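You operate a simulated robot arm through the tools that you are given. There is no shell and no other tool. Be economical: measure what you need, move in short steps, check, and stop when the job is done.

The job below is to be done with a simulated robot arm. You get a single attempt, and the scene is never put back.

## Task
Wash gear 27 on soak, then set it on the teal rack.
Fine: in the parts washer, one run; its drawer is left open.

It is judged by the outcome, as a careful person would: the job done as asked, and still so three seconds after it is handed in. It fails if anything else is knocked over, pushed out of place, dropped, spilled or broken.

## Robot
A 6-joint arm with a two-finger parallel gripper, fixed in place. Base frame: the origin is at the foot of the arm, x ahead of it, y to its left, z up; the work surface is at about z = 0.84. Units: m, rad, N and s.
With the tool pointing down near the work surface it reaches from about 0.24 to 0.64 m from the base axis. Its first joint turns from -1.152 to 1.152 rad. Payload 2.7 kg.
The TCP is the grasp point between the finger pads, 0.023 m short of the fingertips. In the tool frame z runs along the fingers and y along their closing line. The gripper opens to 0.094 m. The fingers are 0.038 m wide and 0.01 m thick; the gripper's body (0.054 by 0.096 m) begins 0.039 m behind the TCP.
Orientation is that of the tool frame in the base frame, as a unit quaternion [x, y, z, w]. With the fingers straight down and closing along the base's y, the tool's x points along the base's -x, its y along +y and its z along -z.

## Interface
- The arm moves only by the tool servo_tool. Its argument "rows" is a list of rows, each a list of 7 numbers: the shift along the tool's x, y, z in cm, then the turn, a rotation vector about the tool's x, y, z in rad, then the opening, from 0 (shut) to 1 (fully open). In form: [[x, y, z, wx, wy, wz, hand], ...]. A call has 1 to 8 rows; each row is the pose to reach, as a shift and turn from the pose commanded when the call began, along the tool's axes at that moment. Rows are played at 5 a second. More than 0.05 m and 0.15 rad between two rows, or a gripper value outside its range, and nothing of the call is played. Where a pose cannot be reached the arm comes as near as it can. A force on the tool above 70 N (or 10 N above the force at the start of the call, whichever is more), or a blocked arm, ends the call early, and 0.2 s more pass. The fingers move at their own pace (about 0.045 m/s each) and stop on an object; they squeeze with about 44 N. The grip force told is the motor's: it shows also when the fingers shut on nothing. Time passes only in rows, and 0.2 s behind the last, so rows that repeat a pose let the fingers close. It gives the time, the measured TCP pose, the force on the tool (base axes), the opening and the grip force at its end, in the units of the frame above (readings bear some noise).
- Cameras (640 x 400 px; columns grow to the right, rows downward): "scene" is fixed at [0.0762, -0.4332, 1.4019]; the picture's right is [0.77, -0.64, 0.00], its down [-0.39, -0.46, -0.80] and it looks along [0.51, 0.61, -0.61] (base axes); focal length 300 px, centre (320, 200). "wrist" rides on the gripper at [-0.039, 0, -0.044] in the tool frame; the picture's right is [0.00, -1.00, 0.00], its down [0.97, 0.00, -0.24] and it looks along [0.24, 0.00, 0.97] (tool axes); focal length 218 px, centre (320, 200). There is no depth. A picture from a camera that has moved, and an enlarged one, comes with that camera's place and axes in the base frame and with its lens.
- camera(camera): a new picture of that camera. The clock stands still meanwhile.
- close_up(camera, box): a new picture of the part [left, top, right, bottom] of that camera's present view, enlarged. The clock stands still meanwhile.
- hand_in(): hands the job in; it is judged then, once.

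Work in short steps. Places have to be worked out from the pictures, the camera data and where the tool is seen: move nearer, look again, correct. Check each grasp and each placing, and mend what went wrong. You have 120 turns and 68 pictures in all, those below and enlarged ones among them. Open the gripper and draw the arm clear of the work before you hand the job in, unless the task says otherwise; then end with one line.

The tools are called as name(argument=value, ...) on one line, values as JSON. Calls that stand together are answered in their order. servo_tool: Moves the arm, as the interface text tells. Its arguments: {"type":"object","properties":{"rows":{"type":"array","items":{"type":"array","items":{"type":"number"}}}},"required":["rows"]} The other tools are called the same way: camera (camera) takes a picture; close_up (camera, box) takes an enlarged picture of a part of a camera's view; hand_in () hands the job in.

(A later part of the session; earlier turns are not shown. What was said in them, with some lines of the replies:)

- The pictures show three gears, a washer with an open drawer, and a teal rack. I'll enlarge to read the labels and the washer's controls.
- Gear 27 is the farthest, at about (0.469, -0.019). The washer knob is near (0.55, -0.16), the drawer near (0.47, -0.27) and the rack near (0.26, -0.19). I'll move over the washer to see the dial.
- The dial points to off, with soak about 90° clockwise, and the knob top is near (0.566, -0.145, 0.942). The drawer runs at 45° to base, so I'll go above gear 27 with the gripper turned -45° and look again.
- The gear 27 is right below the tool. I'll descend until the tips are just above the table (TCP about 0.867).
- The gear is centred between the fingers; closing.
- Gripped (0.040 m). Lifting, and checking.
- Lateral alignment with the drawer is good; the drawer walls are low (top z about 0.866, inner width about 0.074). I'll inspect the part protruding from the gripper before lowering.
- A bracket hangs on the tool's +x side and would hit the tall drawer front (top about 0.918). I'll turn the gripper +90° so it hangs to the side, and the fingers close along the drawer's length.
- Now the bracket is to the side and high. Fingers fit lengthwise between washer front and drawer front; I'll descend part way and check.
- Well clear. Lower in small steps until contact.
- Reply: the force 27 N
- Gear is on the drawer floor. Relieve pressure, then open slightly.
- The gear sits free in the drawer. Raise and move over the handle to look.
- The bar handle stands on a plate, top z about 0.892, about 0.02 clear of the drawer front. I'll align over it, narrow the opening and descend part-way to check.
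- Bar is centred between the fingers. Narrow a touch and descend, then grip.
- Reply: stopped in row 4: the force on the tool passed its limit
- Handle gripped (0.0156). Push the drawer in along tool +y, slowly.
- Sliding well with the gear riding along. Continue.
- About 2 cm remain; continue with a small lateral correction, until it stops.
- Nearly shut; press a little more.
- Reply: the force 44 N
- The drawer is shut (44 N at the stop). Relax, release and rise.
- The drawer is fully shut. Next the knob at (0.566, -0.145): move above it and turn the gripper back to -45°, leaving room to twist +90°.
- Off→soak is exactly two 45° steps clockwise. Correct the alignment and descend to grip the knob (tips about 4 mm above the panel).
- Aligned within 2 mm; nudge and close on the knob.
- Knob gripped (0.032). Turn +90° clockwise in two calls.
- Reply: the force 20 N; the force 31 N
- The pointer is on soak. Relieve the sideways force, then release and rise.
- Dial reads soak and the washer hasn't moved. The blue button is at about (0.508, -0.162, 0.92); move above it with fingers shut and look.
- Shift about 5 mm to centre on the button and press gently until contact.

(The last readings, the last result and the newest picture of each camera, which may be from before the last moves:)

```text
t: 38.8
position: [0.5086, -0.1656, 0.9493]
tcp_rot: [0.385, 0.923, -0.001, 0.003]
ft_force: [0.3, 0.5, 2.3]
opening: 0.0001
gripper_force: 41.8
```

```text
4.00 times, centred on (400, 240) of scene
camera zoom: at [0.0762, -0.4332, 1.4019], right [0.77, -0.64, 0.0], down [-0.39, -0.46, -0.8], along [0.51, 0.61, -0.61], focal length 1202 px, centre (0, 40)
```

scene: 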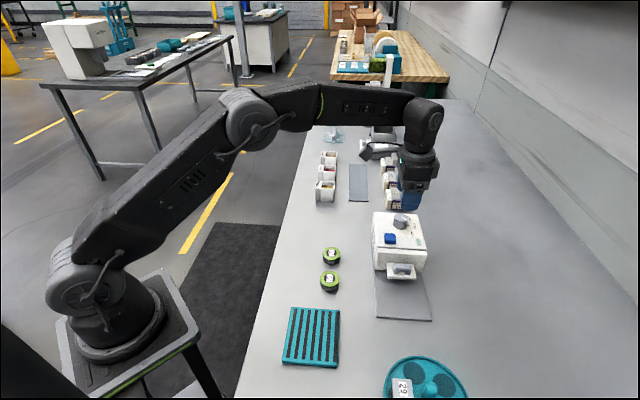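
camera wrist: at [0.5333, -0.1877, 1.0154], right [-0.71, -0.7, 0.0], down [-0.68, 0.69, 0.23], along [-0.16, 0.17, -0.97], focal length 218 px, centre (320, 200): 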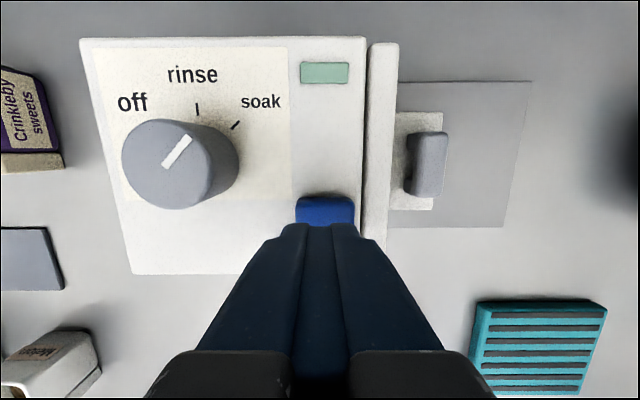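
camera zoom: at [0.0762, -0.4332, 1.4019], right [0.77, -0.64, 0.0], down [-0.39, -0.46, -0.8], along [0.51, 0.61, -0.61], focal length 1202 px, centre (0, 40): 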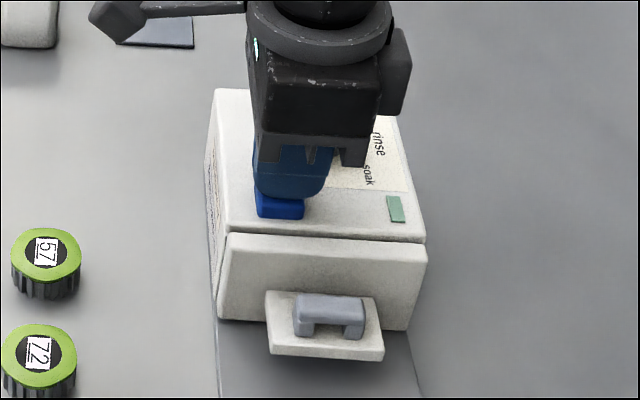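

Just touching (about 2 N). Press a few millimetres further and check the lamp.

servo_tool(rows=[[0, 0, 0.2, 0, 0, 0, 0], [0, 0, 0.4, 0, 0, 0, 0], [0, 0, 0.5, 0, 0, 0, 0]])

close_up(camera="scene", box=[350, 190, 450, 290])

```text
t: 39.6
position: [0.5103, -0.1637, 0.9445]
tcp_rot: [0.386, 0.923, 0.0, 0.005]
ft_force: [-2.0, -3.5, 9.1]
opening: 0.0001
gripper_force: 42.4
```

```text
4.00 times, centred on (400, 240) of scene
camera zoom: at [0.076, -0.4333, 1.4019], right [0.77, -0.64, 0.0], down [-0.39, -0.46, -0.8], along [0.51, 0.61, -0.61], focal length 1202 px, centre (0, 40)
```

zoom: 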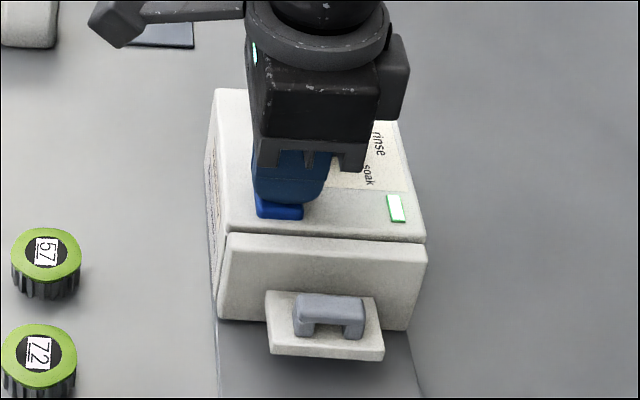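

The lamp lit: the run has started. Rise and move to above the handle while it runs.

servo_tool(rows=[[0, 0, -2, 0, 0, 0, 0], [0, 0, -5.5, 0, 0, 0, 0], [-1.3, -2.9, -5.5, 0, 0, 0, 0.15], [-2.6, -5.8, -5.5, 0, 0, 0, 0.27], [-2.6, -5.8, -5.5, 0, 0, 0, 0.27], [-2.6, -5.8, -5.5, 0, 0, 0, 0.27], [-2.6, -5.8, -5.5, 0, 0, 0, 0.27], [-2.6, -5.8, -5.5, 0, 0, 0, 0.27]])

camera(camera="wrist")

```text
t: 41.4
position: [0.4872, -0.2237, 0.9984]
tcp_rot: [0.386, 0.923, -0.001, 0.004]
ft_force: [-0.9, 0.1, 0.5]
opening: 0.0255
gripper_force: 0.0
```

```text
25 pictures are left
camera wrist: at [0.5137, -0.2514, 1.0409], right [-0.71, -0.7, 0.0], down [-0.68, 0.69, 0.23], along [-0.16, 0.17, -0.97], focal length 218 px, centre (320, 200)
```

wrist: 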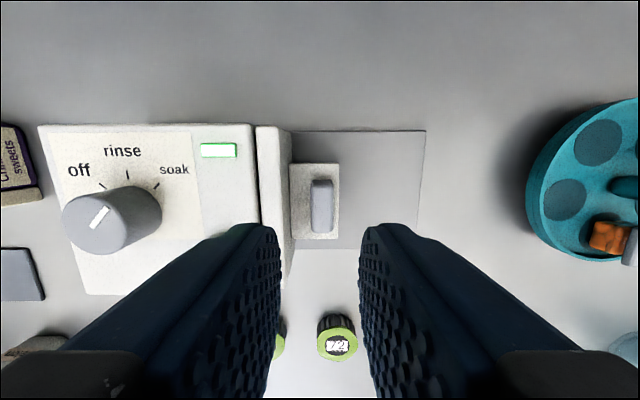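

Lamp still lit; wait.

servo_tool(rows=[[0, 0, 0, 0, 0, 0, 0.27], [0, 0, 0, 0, 0, 0, 0.27], [0, 0, 0, 0, 0, 0, 0.27], [0, 0, 0, 0, 0, 0, 0.27], [0, 0, 0, 0, 0, 0, 0.27], [0, 0, 0, 0, 0, 0, 0.27], [0, 0, 0, 0, 0, 0, 0.27], [0, 0, 0, 0, 0, 0, 0.27]])

servo_tool(rows=[[0, 0, 0, 0, 0, 0, 0.27], [0, 0, 0, 0, 0, 0, 0.27], [0, 0, 0, 0, 0, 0, 0.27], [0, 0, 0, 0, 0, 0, 0.27], [0, 0, 0, 0, 0, 0, 0.27], [0, 0, 0, 0, 0, 0, 0.27], [0, 0, 0, 0, 0, 0, 0.27], [0, 0, 0, 0, 0, 0, 0.27]])

close_up(camera="wrist", box=[180, 110, 360, 250])

```text
t: 43.2
position: [0.487, -0.2232, 0.9973]
tcp_rot: [0.386, 0.923, -0.001, 0.004]
ft_force: [-0.5, 0.4, -0.5]
opening: 0.0252
gripper_force: 0.1
```

```text
t: 45.0
position: [0.4868, -0.2243, 0.9963]
tcp_rot: [0.386, 0.922, 0.0, 0.003]
ft_force: [-0.9, 0.0, -0.7]
opening: 0.0252
gripper_force: 0.1
```

```text
2.86 times, centred on (270, 180) of wrist
camera zoom: at [0.5137, -0.2514, 1.0409], right [-0.71, -0.7, 0.0], down [-0.68, 0.69, 0.23], along [-0.16, 0.17, -0.97], focal length 624 px, centre (463, 257)
```

zoom: 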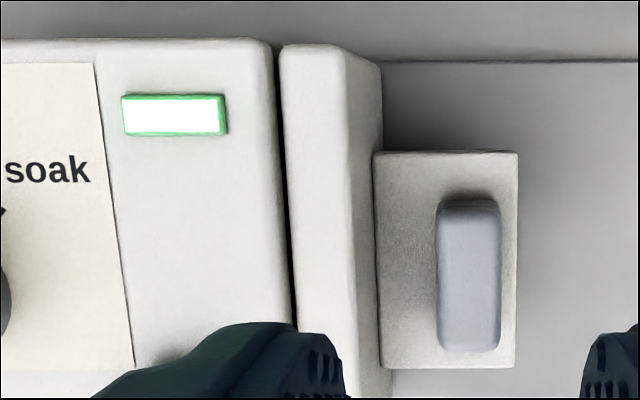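

Still lit; wait longer.

servo_tool(rows=[[0, 0, 0, 0, 0, 0, 0.27], [0, 0, 0, 0, 0, 0, 0.27], [0, 0, 0, 0, 0, 0, 0.27], [0, 0, 0, 0, 0, 0, 0.27], [0, 0, 0, 0, 0, 0, 0.27], [0, 0, 0, 0, 0, 0, 0.27], [0, 0, 0, 0, 0, 0, 0.27], [0, 0, 0, 0, 0, 0, 0.27]])

servo_tool(rows=[[0, 0, 0, 0, 0, 0, 0.27], [0, 0, 0, 0, 0, 0, 0.27], [0, 0, 0, 0, 0, 0, 0.27], [0, 0, 0, 0, 0, 0, 0.27], [0, 0, 0, 0, 0, 0, 0.27], [0, 0, 0, 0, 0, 0, 0.27], [0, 0, 0, 0, 0, 0, 0.27], [0, 0, 0, 0, 0, 0, 0.27]])

servo_tool(rows=[[0, 0, 0, 0, 0, 0, 0.27], [0, 0, 0, 0, 0, 0, 0.27], [0, 0, 0, 0, 0, 0, 0.27], [0, 0, 0, 0, 0, 0, 0.27], [0, 0, 0, 0, 0, 0, 0.27], [0, 0, 0, 0, 0, 0, 0.27], [0, 0, 0, 0, 0, 0, 0.27], [0, 0, 0, 0, 0, 0, 0.27]])

close_up(camera="wrist", box=[40, 90, 360, 290])

```text
t: 46.8
position: [0.4859, -0.2224, 0.9983]
tcp_rot: [0.386, 0.923, -0.001, 0.003]
ft_force: [0.6, 0.4, -0.1]
opening: 0.0252
gripper_force: 0.1
```

```text
t: 48.6
position: [0.4875, -0.2227, 0.998]
tcp_rot: [0.386, 0.923, 0.0, 0.004]
ft_force: [0.1, -0.4, 0.1]
opening: 0.0255
gripper_force: 0.1
```

```text
t: 50.4
position: [0.4864, -0.2241, 0.9979]
tcp_rot: [0.386, 0.923, -0.001, 0.004]
ft_force: [-0.4, 0.3, 0.0]
opening: 0.0253
gripper_force: 0.0
```

```text
2.00 times, centred on (200, 190) of wrist
camera zoom: at [0.5137, -0.2514, 1.0409], right [-0.71, -0.7, 0.0], down [-0.68, 0.69, 0.23], along [-0.16, 0.17, -0.97], focal length 436 px, centre (560, 220)
```

zoom: 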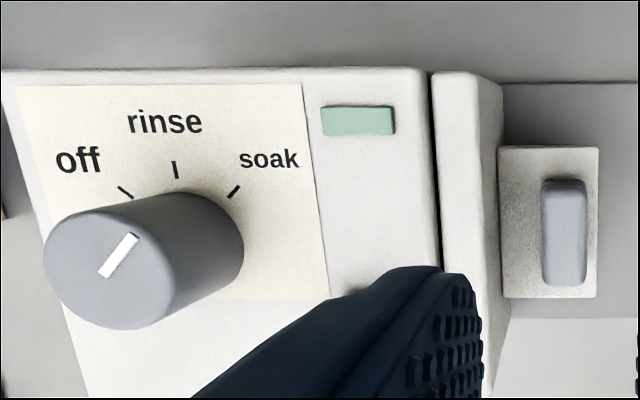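

Lamp is off: the run is over. The bar is centred under the fingers; descend and grip.

servo_tool(rows=[[0, 0, 3, 0, 0, 0, 0.26], [0, 0, 6, 0, 0, 0, 0.26], [0, 0, 7.5, 0, 0, 0, 0.26], [0, 0, 8.4, 0, 0, 0, 0.26], [0, 0, 8.4, 0, 0, 0, 0.26], [0, 0, 8.4, 0, 0, 0, 0.1], [0, 0, 8.4, 0, 0, 0, 0.1], [0, 0, 8.4, 0, 0, 0, 0.1]])

camera(camera="wrist")

```text
t: 52.2
position: [0.487, -0.2235, 0.9146]
tcp_rot: [0.385, 0.923, -0.001, 0.003]
ft_force: [-8.1, -9.0, -0.9]
opening: 0.0154
gripper_force: 45.1
```

```text
22 pictures are left
camera wrist: at [0.5129, -0.2516, 0.9572], right [-0.71, -0.7, 0.0], down [-0.68, 0.69, 0.23], along [-0.16, 0.17, -0.97], focal length 218 px, centre (320, 200)
```

wrist: 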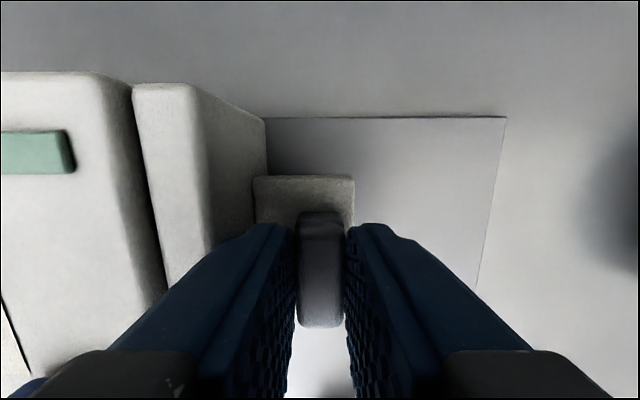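

Gripped. Pull the drawer out along tool -y.

servo_tool(rows=[[0, -0.8, 0, 0, 0, 0, 0.1], [-0.03, -1.6, 0, 0, 0, 0, 0.1], [-0.05, -2.4, 0, 0, 0, 0, 0.1], [-0.07, -3.2, 0, 0, 0, 0, 0.1], [-0.09, -4.0, 0, 0, 0, 0, 0.1], [-0.11, -4.8, 0, 0, 0, 0, 0.1], [-0.13, -5.6, 0, 0, 0, 0, 0.1]])

servo_tool(rows=[[0, -0.8, 0, 0, 0, 0, 0.1], [-0.03, -1.6, 0, 0, 0, 0, 0.1], [-0.05, -2.4, 0, 0, 0, 0, 0.1], [-0.07, -3.2, 0, 0, 0, 0, 0.1], [-0.09, -4.0, 0, 0, 0, 0, 0.1], [-0.11, -4.8, 0, 0, 0, 0, 0.1], [-0.13, -5.7, 0, 0, 0, 0, 0.1]])

camera(camera="wrist")

```text
t: 53.8
position: [0.4478, -0.2647, 0.9144]
tcp_rot: [0.387, 0.922, 0.0, 0.002]
ft_force: [-10.1, 10.9, -0.6]
opening: 0.0153
gripper_force: 45.0
```

```text
t: 55.4
position: [0.4071, -0.3041, 0.9141]
tcp_rot: [0.386, 0.922, 0.0, -0.001]
ft_force: [-13.3, 13.7, -4.5]
opening: 0.0154
gripper_force: 45.1
```

```text
21 pictures are left
camera wrist: at [0.4336, -0.3321, 0.957], right [-0.71, -0.7, 0.0], down [-0.68, 0.69, 0.24], along [-0.17, 0.17, -0.97], focal length 218 px, centre (320, 200)
```

wrist: 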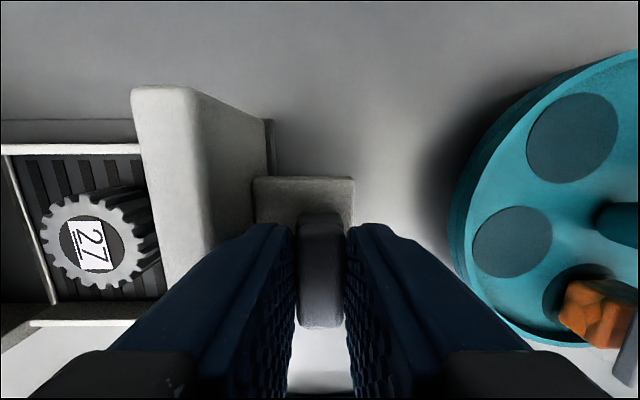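

The gear came out clean. Release, rise, and go over the gear.

servo_tool(rows=[[0.2, 0, 0, 0, 0, 0, 0.1], [0.2, 0, 0, 0, 0, 0, 0.26], [0.2, 0, 0, 0, 0, 0, 0.26], [0.2, 0, -3, 0, 0, 0, 0.26], [0.2, 0, -7, 0, 0, 0, 0.4], [0.2, 3, -8, 0, 0, 0, 0.65], [0.2, 6, -8, 0, 0, 0, 0.65], [0.2, 9.1, -8, 0, 0, 0, 0.65]])

camera(camera="wrist")

camera(camera="scene")

```text
t: 57.2
position: [0.4718, -0.2397, 0.9952]
tcp_rot: [0.385, 0.923, -0.001, 0.003]
ft_force: [0.1, 0.0, 0.2]
opening: 0.0613
gripper_force: 0.0
```

```text
20 pictures are left
camera wrist: at [0.4984, -0.2671, 1.0388], right [-0.71, -0.7, 0.0], down [-0.68, 0.69, 0.23], along [-0.16, 0.17, -0.97], focal length 218 px, centre (320, 200)
```

wrist: 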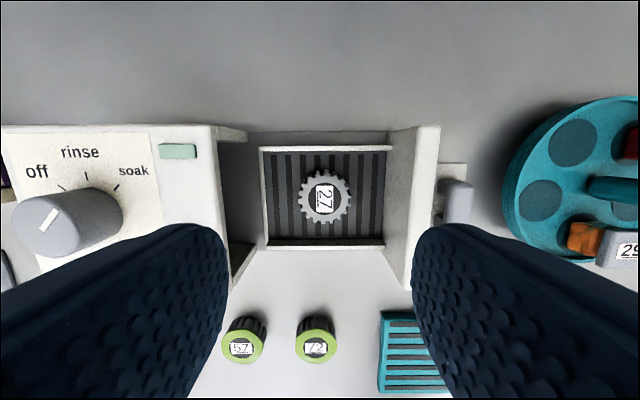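

```text
19 pictures are left
```

scene: 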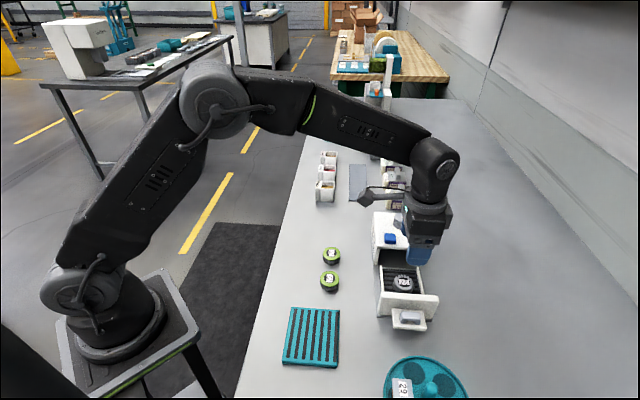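

Gear is about 4 mm toward the drawer front; correct, descend to z 0.885 and grip.

servo_tool(rows=[[0, -0.35, 3, 0, 0, 0, 0.65], [0, -0.35, 6, 0, 0, 0, 0.65], [0, -0.35, 8.5, 0, 0, 0, 0.65], [0, -0.35, 10.3, 0, 0, 0, 0.65], [0, -0.35, 11.0, 0, 0, 0, 0.65], [0, -0.35, 11.0, 0, 0, 0, 0.65]])

camera(camera="wrist")

```text
t: 58.6
position: [0.4683, -0.242, 0.8837]
tcp_rot: [0.386, 0.923, -0.001, 0.002]
ft_force: [0.1, 0.2, 0.4]
opening: 0.061
gripper_force: 0.1
```

```text
18 pictures are left
camera wrist: at [0.4949, -0.2707, 0.9269], right [-0.71, -0.7, 0.0], down [-0.68, 0.69, 0.23], along [-0.16, 0.17, -0.97], focal length 218 px, centre (320, 200)
```

wrist: 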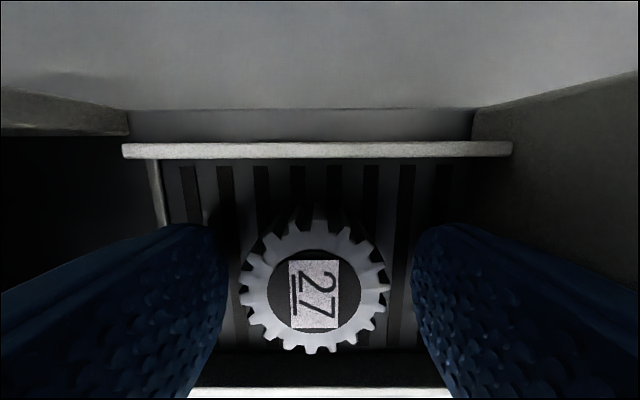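

Centred well; close, then lift.

servo_tool(rows=[[0, 0.15, 0, 0, 0, 0, 0.55], [0, 0.15, 0, 0, 0, 0, 0.35], [0, 0.15, 0, 0, 0, 0, 0.2], [0, 0.15, 0, 0, 0, 0, 0.2], [0, 0.15, 0, 0, 0, 0, 0.2]])

servo_tool(rows=[[0, 0, -2, 0, 0, 0, 0.2], [0, 0, -5, 0, 0, 0, 0.2], [0, 0, -9, 0, 0, 0, 0.2], [0, 0, -12, 0, 0, 0, 0.2], [0, 0, -12, 0, 0, 0, 0.2]])

camera(camera="wrist")

```text
t: 59.8
position: [0.4688, -0.2413, 0.8839]
tcp_rot: [0.386, 0.922, 0.001, 0.003]
ft_force: [0.1, 0.1, 2.4]
opening: 0.0405
gripper_force: 44.1
```

```text
t: 61.0
position: [0.4692, -0.2431, 1.0033]
tcp_rot: [0.386, 0.923, 0.0, 0.004]
ft_force: [0.5, -0.6, -1.1]
opening: 0.0407
gripper_force: 44.0
```

```text
17 pictures are left
camera wrist: at [0.496, -0.2705, 1.0467], right [-0.71, -0.7, 0.0], down [-0.68, 0.69, 0.23], along [-0.16, 0.17, -0.97], focal length 218 px, centre (320, 200)
```

wrist: 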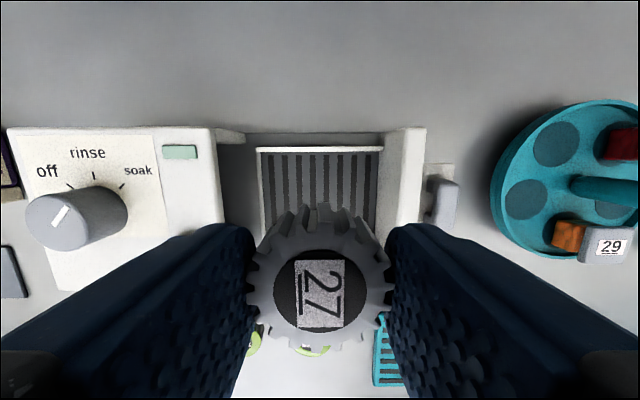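

Gear held, drawer left open. Move toward the rack and stop high to check which teal item is the rack.

servo_tool(rows=[[3.6, -2.3, 0, 0, 0, 0, 0.2], [7.2, -4.7, 0, 0, 0, 0, 0.2], [10.8, -7.0, 0, 0, 0, 0, 0.2], [14.4, -9.4, 0, 0, 0, 0, 0.2], [17.0, -11.0, 0, 0, 0, 0, 0.2], [17.9, -11.7, 0, 0, 0, 0, 0.2], [17.9, -11.7, 0, 0, 0, 0, 0.2]])

camera(camera="wrist")

camera(camera="scene")

```text
t: 62.6
position: [0.26, -0.1968, 1.0029]
tcp_rot: [0.385, 0.923, 0.0, 0.004]
ft_force: [0.1, 0.3, -0.6]
opening: 0.0406
gripper_force: 44.0
```

```text
16 pictures are left
camera wrist: at [0.287, -0.2238, 1.0462], right [-0.71, -0.7, 0.0], down [-0.68, 0.69, 0.23], along [-0.16, 0.17, -0.97], focal length 218 px, centre (320, 200)
```

wrist: 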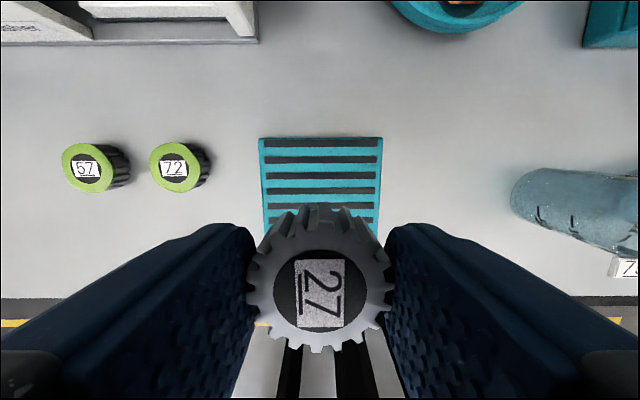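

```text
15 pictures are left
```

scene: 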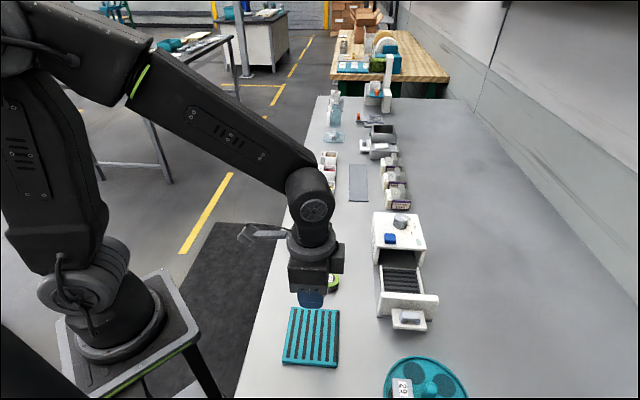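

The slatted rack is right below. I'll also check the other teal item at the upper right to be sure.

close_up(camera="wrist", box=[380, 0, 640, 160])

servo_tool(rows=[[0.5, 0, 3, 0, 0, 0, 0.2], [0.5, 0, 6, 0, 0, 0, 0.2], [0.5, 0, 8, 0, 0, 0, 0.2], [0.5, 0, 9, 0, 0, 0, 0.2], [0.5, 0, 9, 0, 0, 0, 0.2]])

camera(camera="wrist")

close_up(camera="scene", box=[250, 260, 390, 390])

```text
2.46 times, centred on (510, 80) of wrist
camera zoom: at [0.287, -0.2238, 1.0462], right [-0.71, -0.7, 0.0], down [-0.68, 0.69, 0.23], along [-0.16, 0.17, -0.97], focal length 537 px, centre (-148, 495)
```

zoom: 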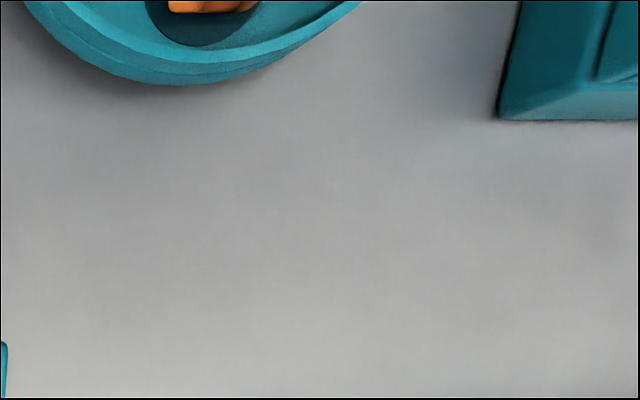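

```text
t: 63.8
position: [0.2567, -0.1916, 0.9123]
tcp_rot: [0.385, 0.923, 0.0, 0.003]
ft_force: [0.7, 0.3, -1.4]
opening: 0.0406
gripper_force: 44.0
```

```text
13 pictures are left
camera wrist: at [0.283, -0.2199, 0.9555], right [-0.71, -0.7, 0.0], down [-0.68, 0.69, 0.23], along [-0.16, 0.17, -0.97], focal length 218 px, centre (320, 200)
```

wrist: 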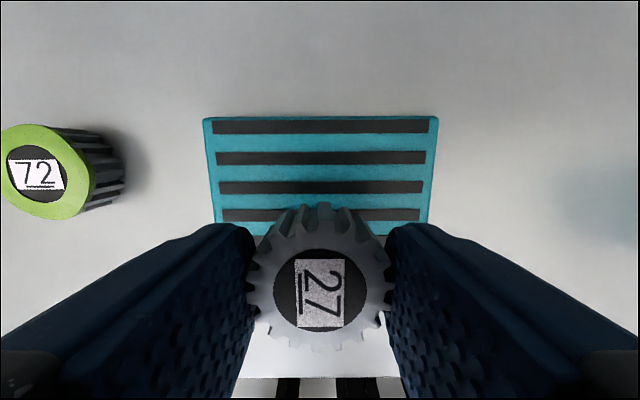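

```text
3.08 times, centred on (320, 325) of scene
camera zoom: at [0.0762, -0.4332, 1.4019], right [0.77, -0.64, 0.0], down [-0.39, -0.46, -0.8], along [0.51, 0.61, -0.61], focal length 925 px, centre (320, -185)
```

zoom: 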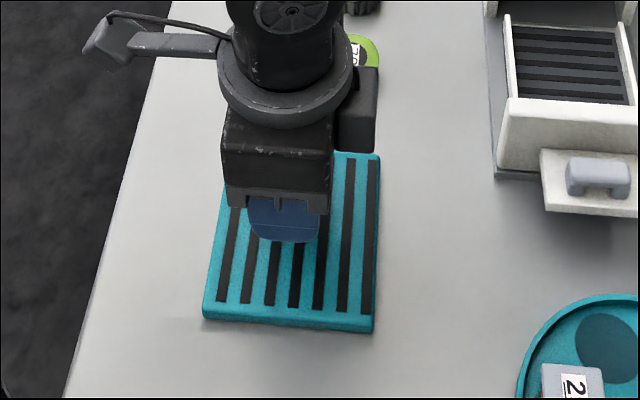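

It is a slatted rack of 7 strips; its centre is about 6 mm back toward tool -x. Correct and lower gently until contact.

servo_tool(rows=[[-0.3, 0, 0.8, 0, 0, 0, 0.2], [-0.6, 0, 1.6, 0, 0, 0, 0.2], [-0.6, 0, 2.1, 0, 0, 0, 0.2], [-0.6, 0, 2.4, 0, 0, 0, 0.2], [-0.6, 0, 2.4, 0, 0, 0, 0.2]])

close_up(camera="scene", box=[250, 260, 390, 390])

```text
t: 65.0
position: [0.2605, -0.1963, 0.8899]
tcp_rot: [0.387, 0.922, 0.0, 0.004]
ft_force: [0.2, 0.9, -1.5]
opening: 0.0403
gripper_force: 44.1
```

```text
3.08 times, centred on (320, 325) of scene
camera zoom: at [0.0762, -0.4332, 1.4019], right [0.77, -0.64, 0.0], down [-0.39, -0.46, -0.8], along [0.51, 0.61, -0.61], focal length 925 px, centre (320, -185)
```

zoom: 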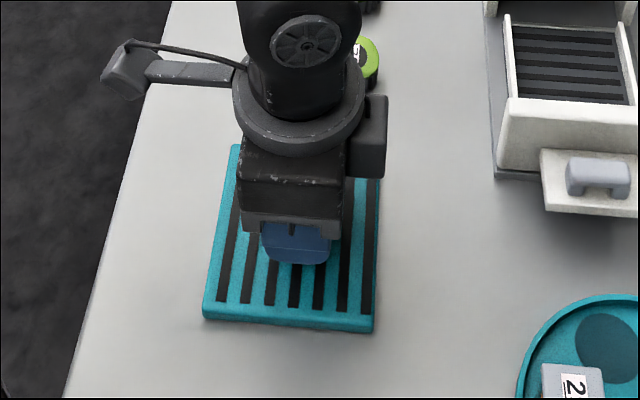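

No contact yet; continue in small steps.

servo_tool(rows=[[0, 0, 0.2, 0, 0, 0, 0.2], [0, 0, 0.4, 0, 0, 0, 0.2], [0, 0, 0.6, 0, 0, 0, 0.2]])

```text
t: 65.8
position: [0.2605, -0.1983, 0.8831]
tcp_rot: [0.386, 0.923, 0.0, 0.003]
ft_force: [1.0, 0.1, -1.8]
opening: 0.0407
gripper_force: 43.9
```

servo_tool(rows=[[0, 0, 0.2, 0, 0, 0, 0.2], [0, 0, 0.4, 0, 0, 0, 0.2], [0, 0, 0.5, 0, 0, 0, 0.2]])

```text
t: 66.6
position: [0.262, -0.1966, 0.8793]
tcp_rot: [0.386, 0.923, 0.0, 0.003]
ft_force: [-6.8, 2.2, 27.2]
opening: 0.0408
gripper_force: 44.2
```

Contact: gear is on the rack. Ease up, open.

servo_tool(rows=[[0, 0, -0.2, 0, 0, 0, 0.2], [0, 0, -0.2, 0, 0, 0, 0.45], [0, 0, -0.2, 0, 0, 0, 0.65], [0, 0, -0.2, 0, 0, 0, 0.7], [0, 0, -0.2, 0, 0, 0, 0.7]])

camera(camera="wrist")

```text
t: 67.8
position: [0.2616, -0.1951, 0.8803]
tcp_rot: [0.386, 0.922, -0.001, 0.004]
ft_force: [-0.4, 0.3, -0.6]
opening: 0.0658
gripper_force: 0.0
```

```text
10 pictures are left
camera wrist: at [0.288, -0.2243, 0.924], right [-0.71, -0.7, 0.0], down [-0.68, 0.69, 0.23], along [-0.16, 0.17, -0.97], focal length 218 px, centre (320, 200)
```

wrist: 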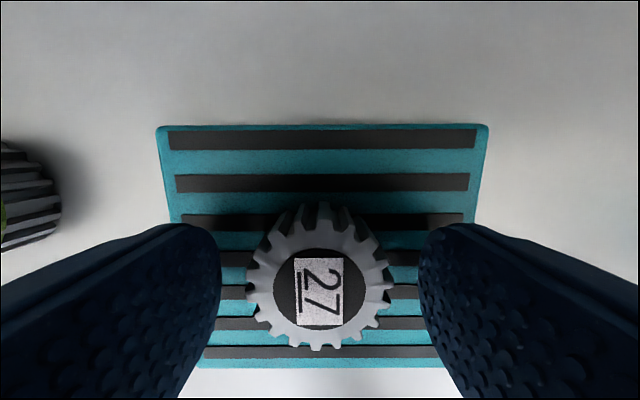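

Gear 27 rests fully on the rack. Rise straight up clear, and check the whole scene.

servo_tool(rows=[[0, 0, -3, 0, 0, 0, 0.7], [0, 0, -7, 0, 0, 0, 0.8], [0, 0, -11, 0, 0, 0, 1], [0, 0, -15, 0, 0, 0, 1], [-4, 0, -18, 0, 0, 0, 1], [-8, 0, -20, 0, 0, 0, 1], [-8, 0, -20, 0, 0, 0, 1]])

camera(camera="scene")

camera(camera="wrist")

```text
t: 69.4
position: [0.3147, -0.2546, 1.0826]
tcp_rot: [0.386, 0.923, 0.0, 0.004]
ft_force: [-0.4, 0.9, 0.0]
opening: 0.0939
gripper_force: 0.0
```

```text
9 pictures are left
```

scene: 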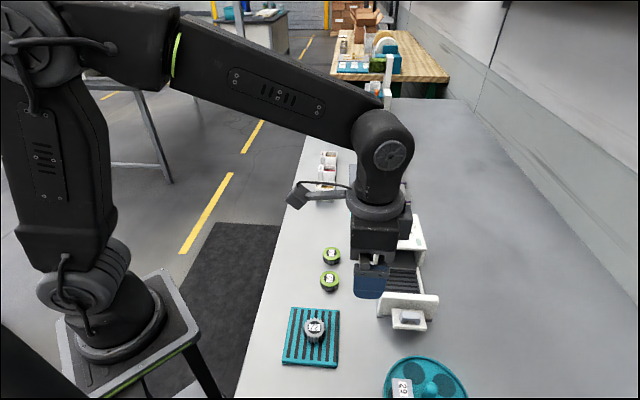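

```text
8 pictures are left
camera wrist: at [0.3406, -0.2819, 1.1251], right [-0.71, -0.7, 0.0], down [-0.68, 0.69, 0.23], along [-0.16, 0.17, -0.97], focal length 218 px, centre (320, 200)
```

wrist: 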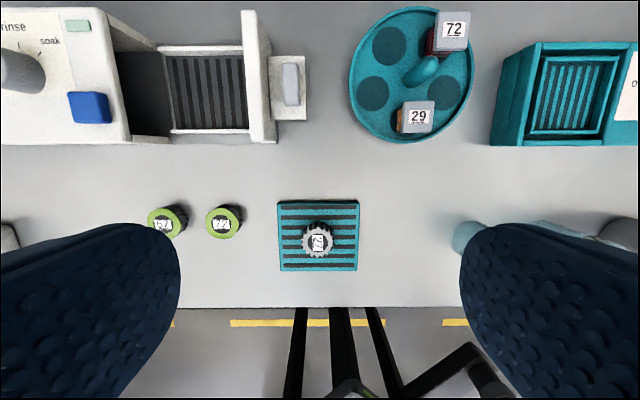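

There is another teal ribbed item at the far right; check what it is before handing in.

servo_tool(rows=[[0, -4, 0, 0, 0, 0, 1], [0, -8, 0, 0, 0, 0, 1], [0, -8, 0, 0, 0, 0, 1]])

camera(camera="wrist")

```text
t: 70.2
position: [0.2584, -0.3109, 1.0812]
tcp_rot: [0.386, 0.922, 0.0, 0.003]
ft_force: [0.1, 0.2, -0.7]
opening: 0.094
gripper_force: 0.0
```

```text
7 pictures are left
camera wrist: at [0.2847, -0.3382, 1.1247], right [-0.71, -0.7, 0.0], down [-0.68, 0.69, 0.23], along [-0.16, 0.17, -0.97], focal length 218 px, centre (320, 200)
```

wrist: 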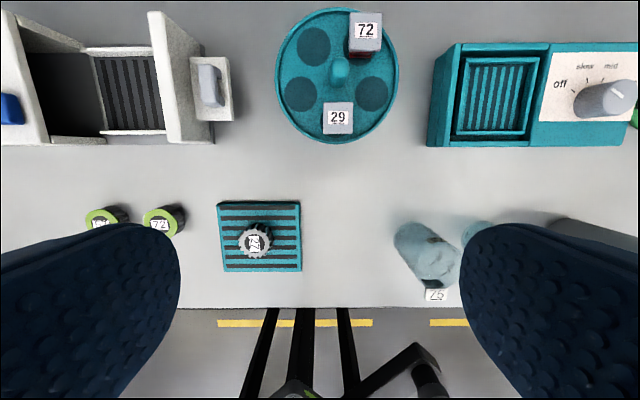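

The other item is a separate teal machine with its own dial, so the slatted rack is the right place. Gear 27 is on it, the drawer is open and the arm is clear, so I'm handing in.

hand_in()

```text
The job is handed in.
```

Gear 27 had one run in the parts washer on soak and is now on the teal rack; the washer drawer is open and the arm is clear.
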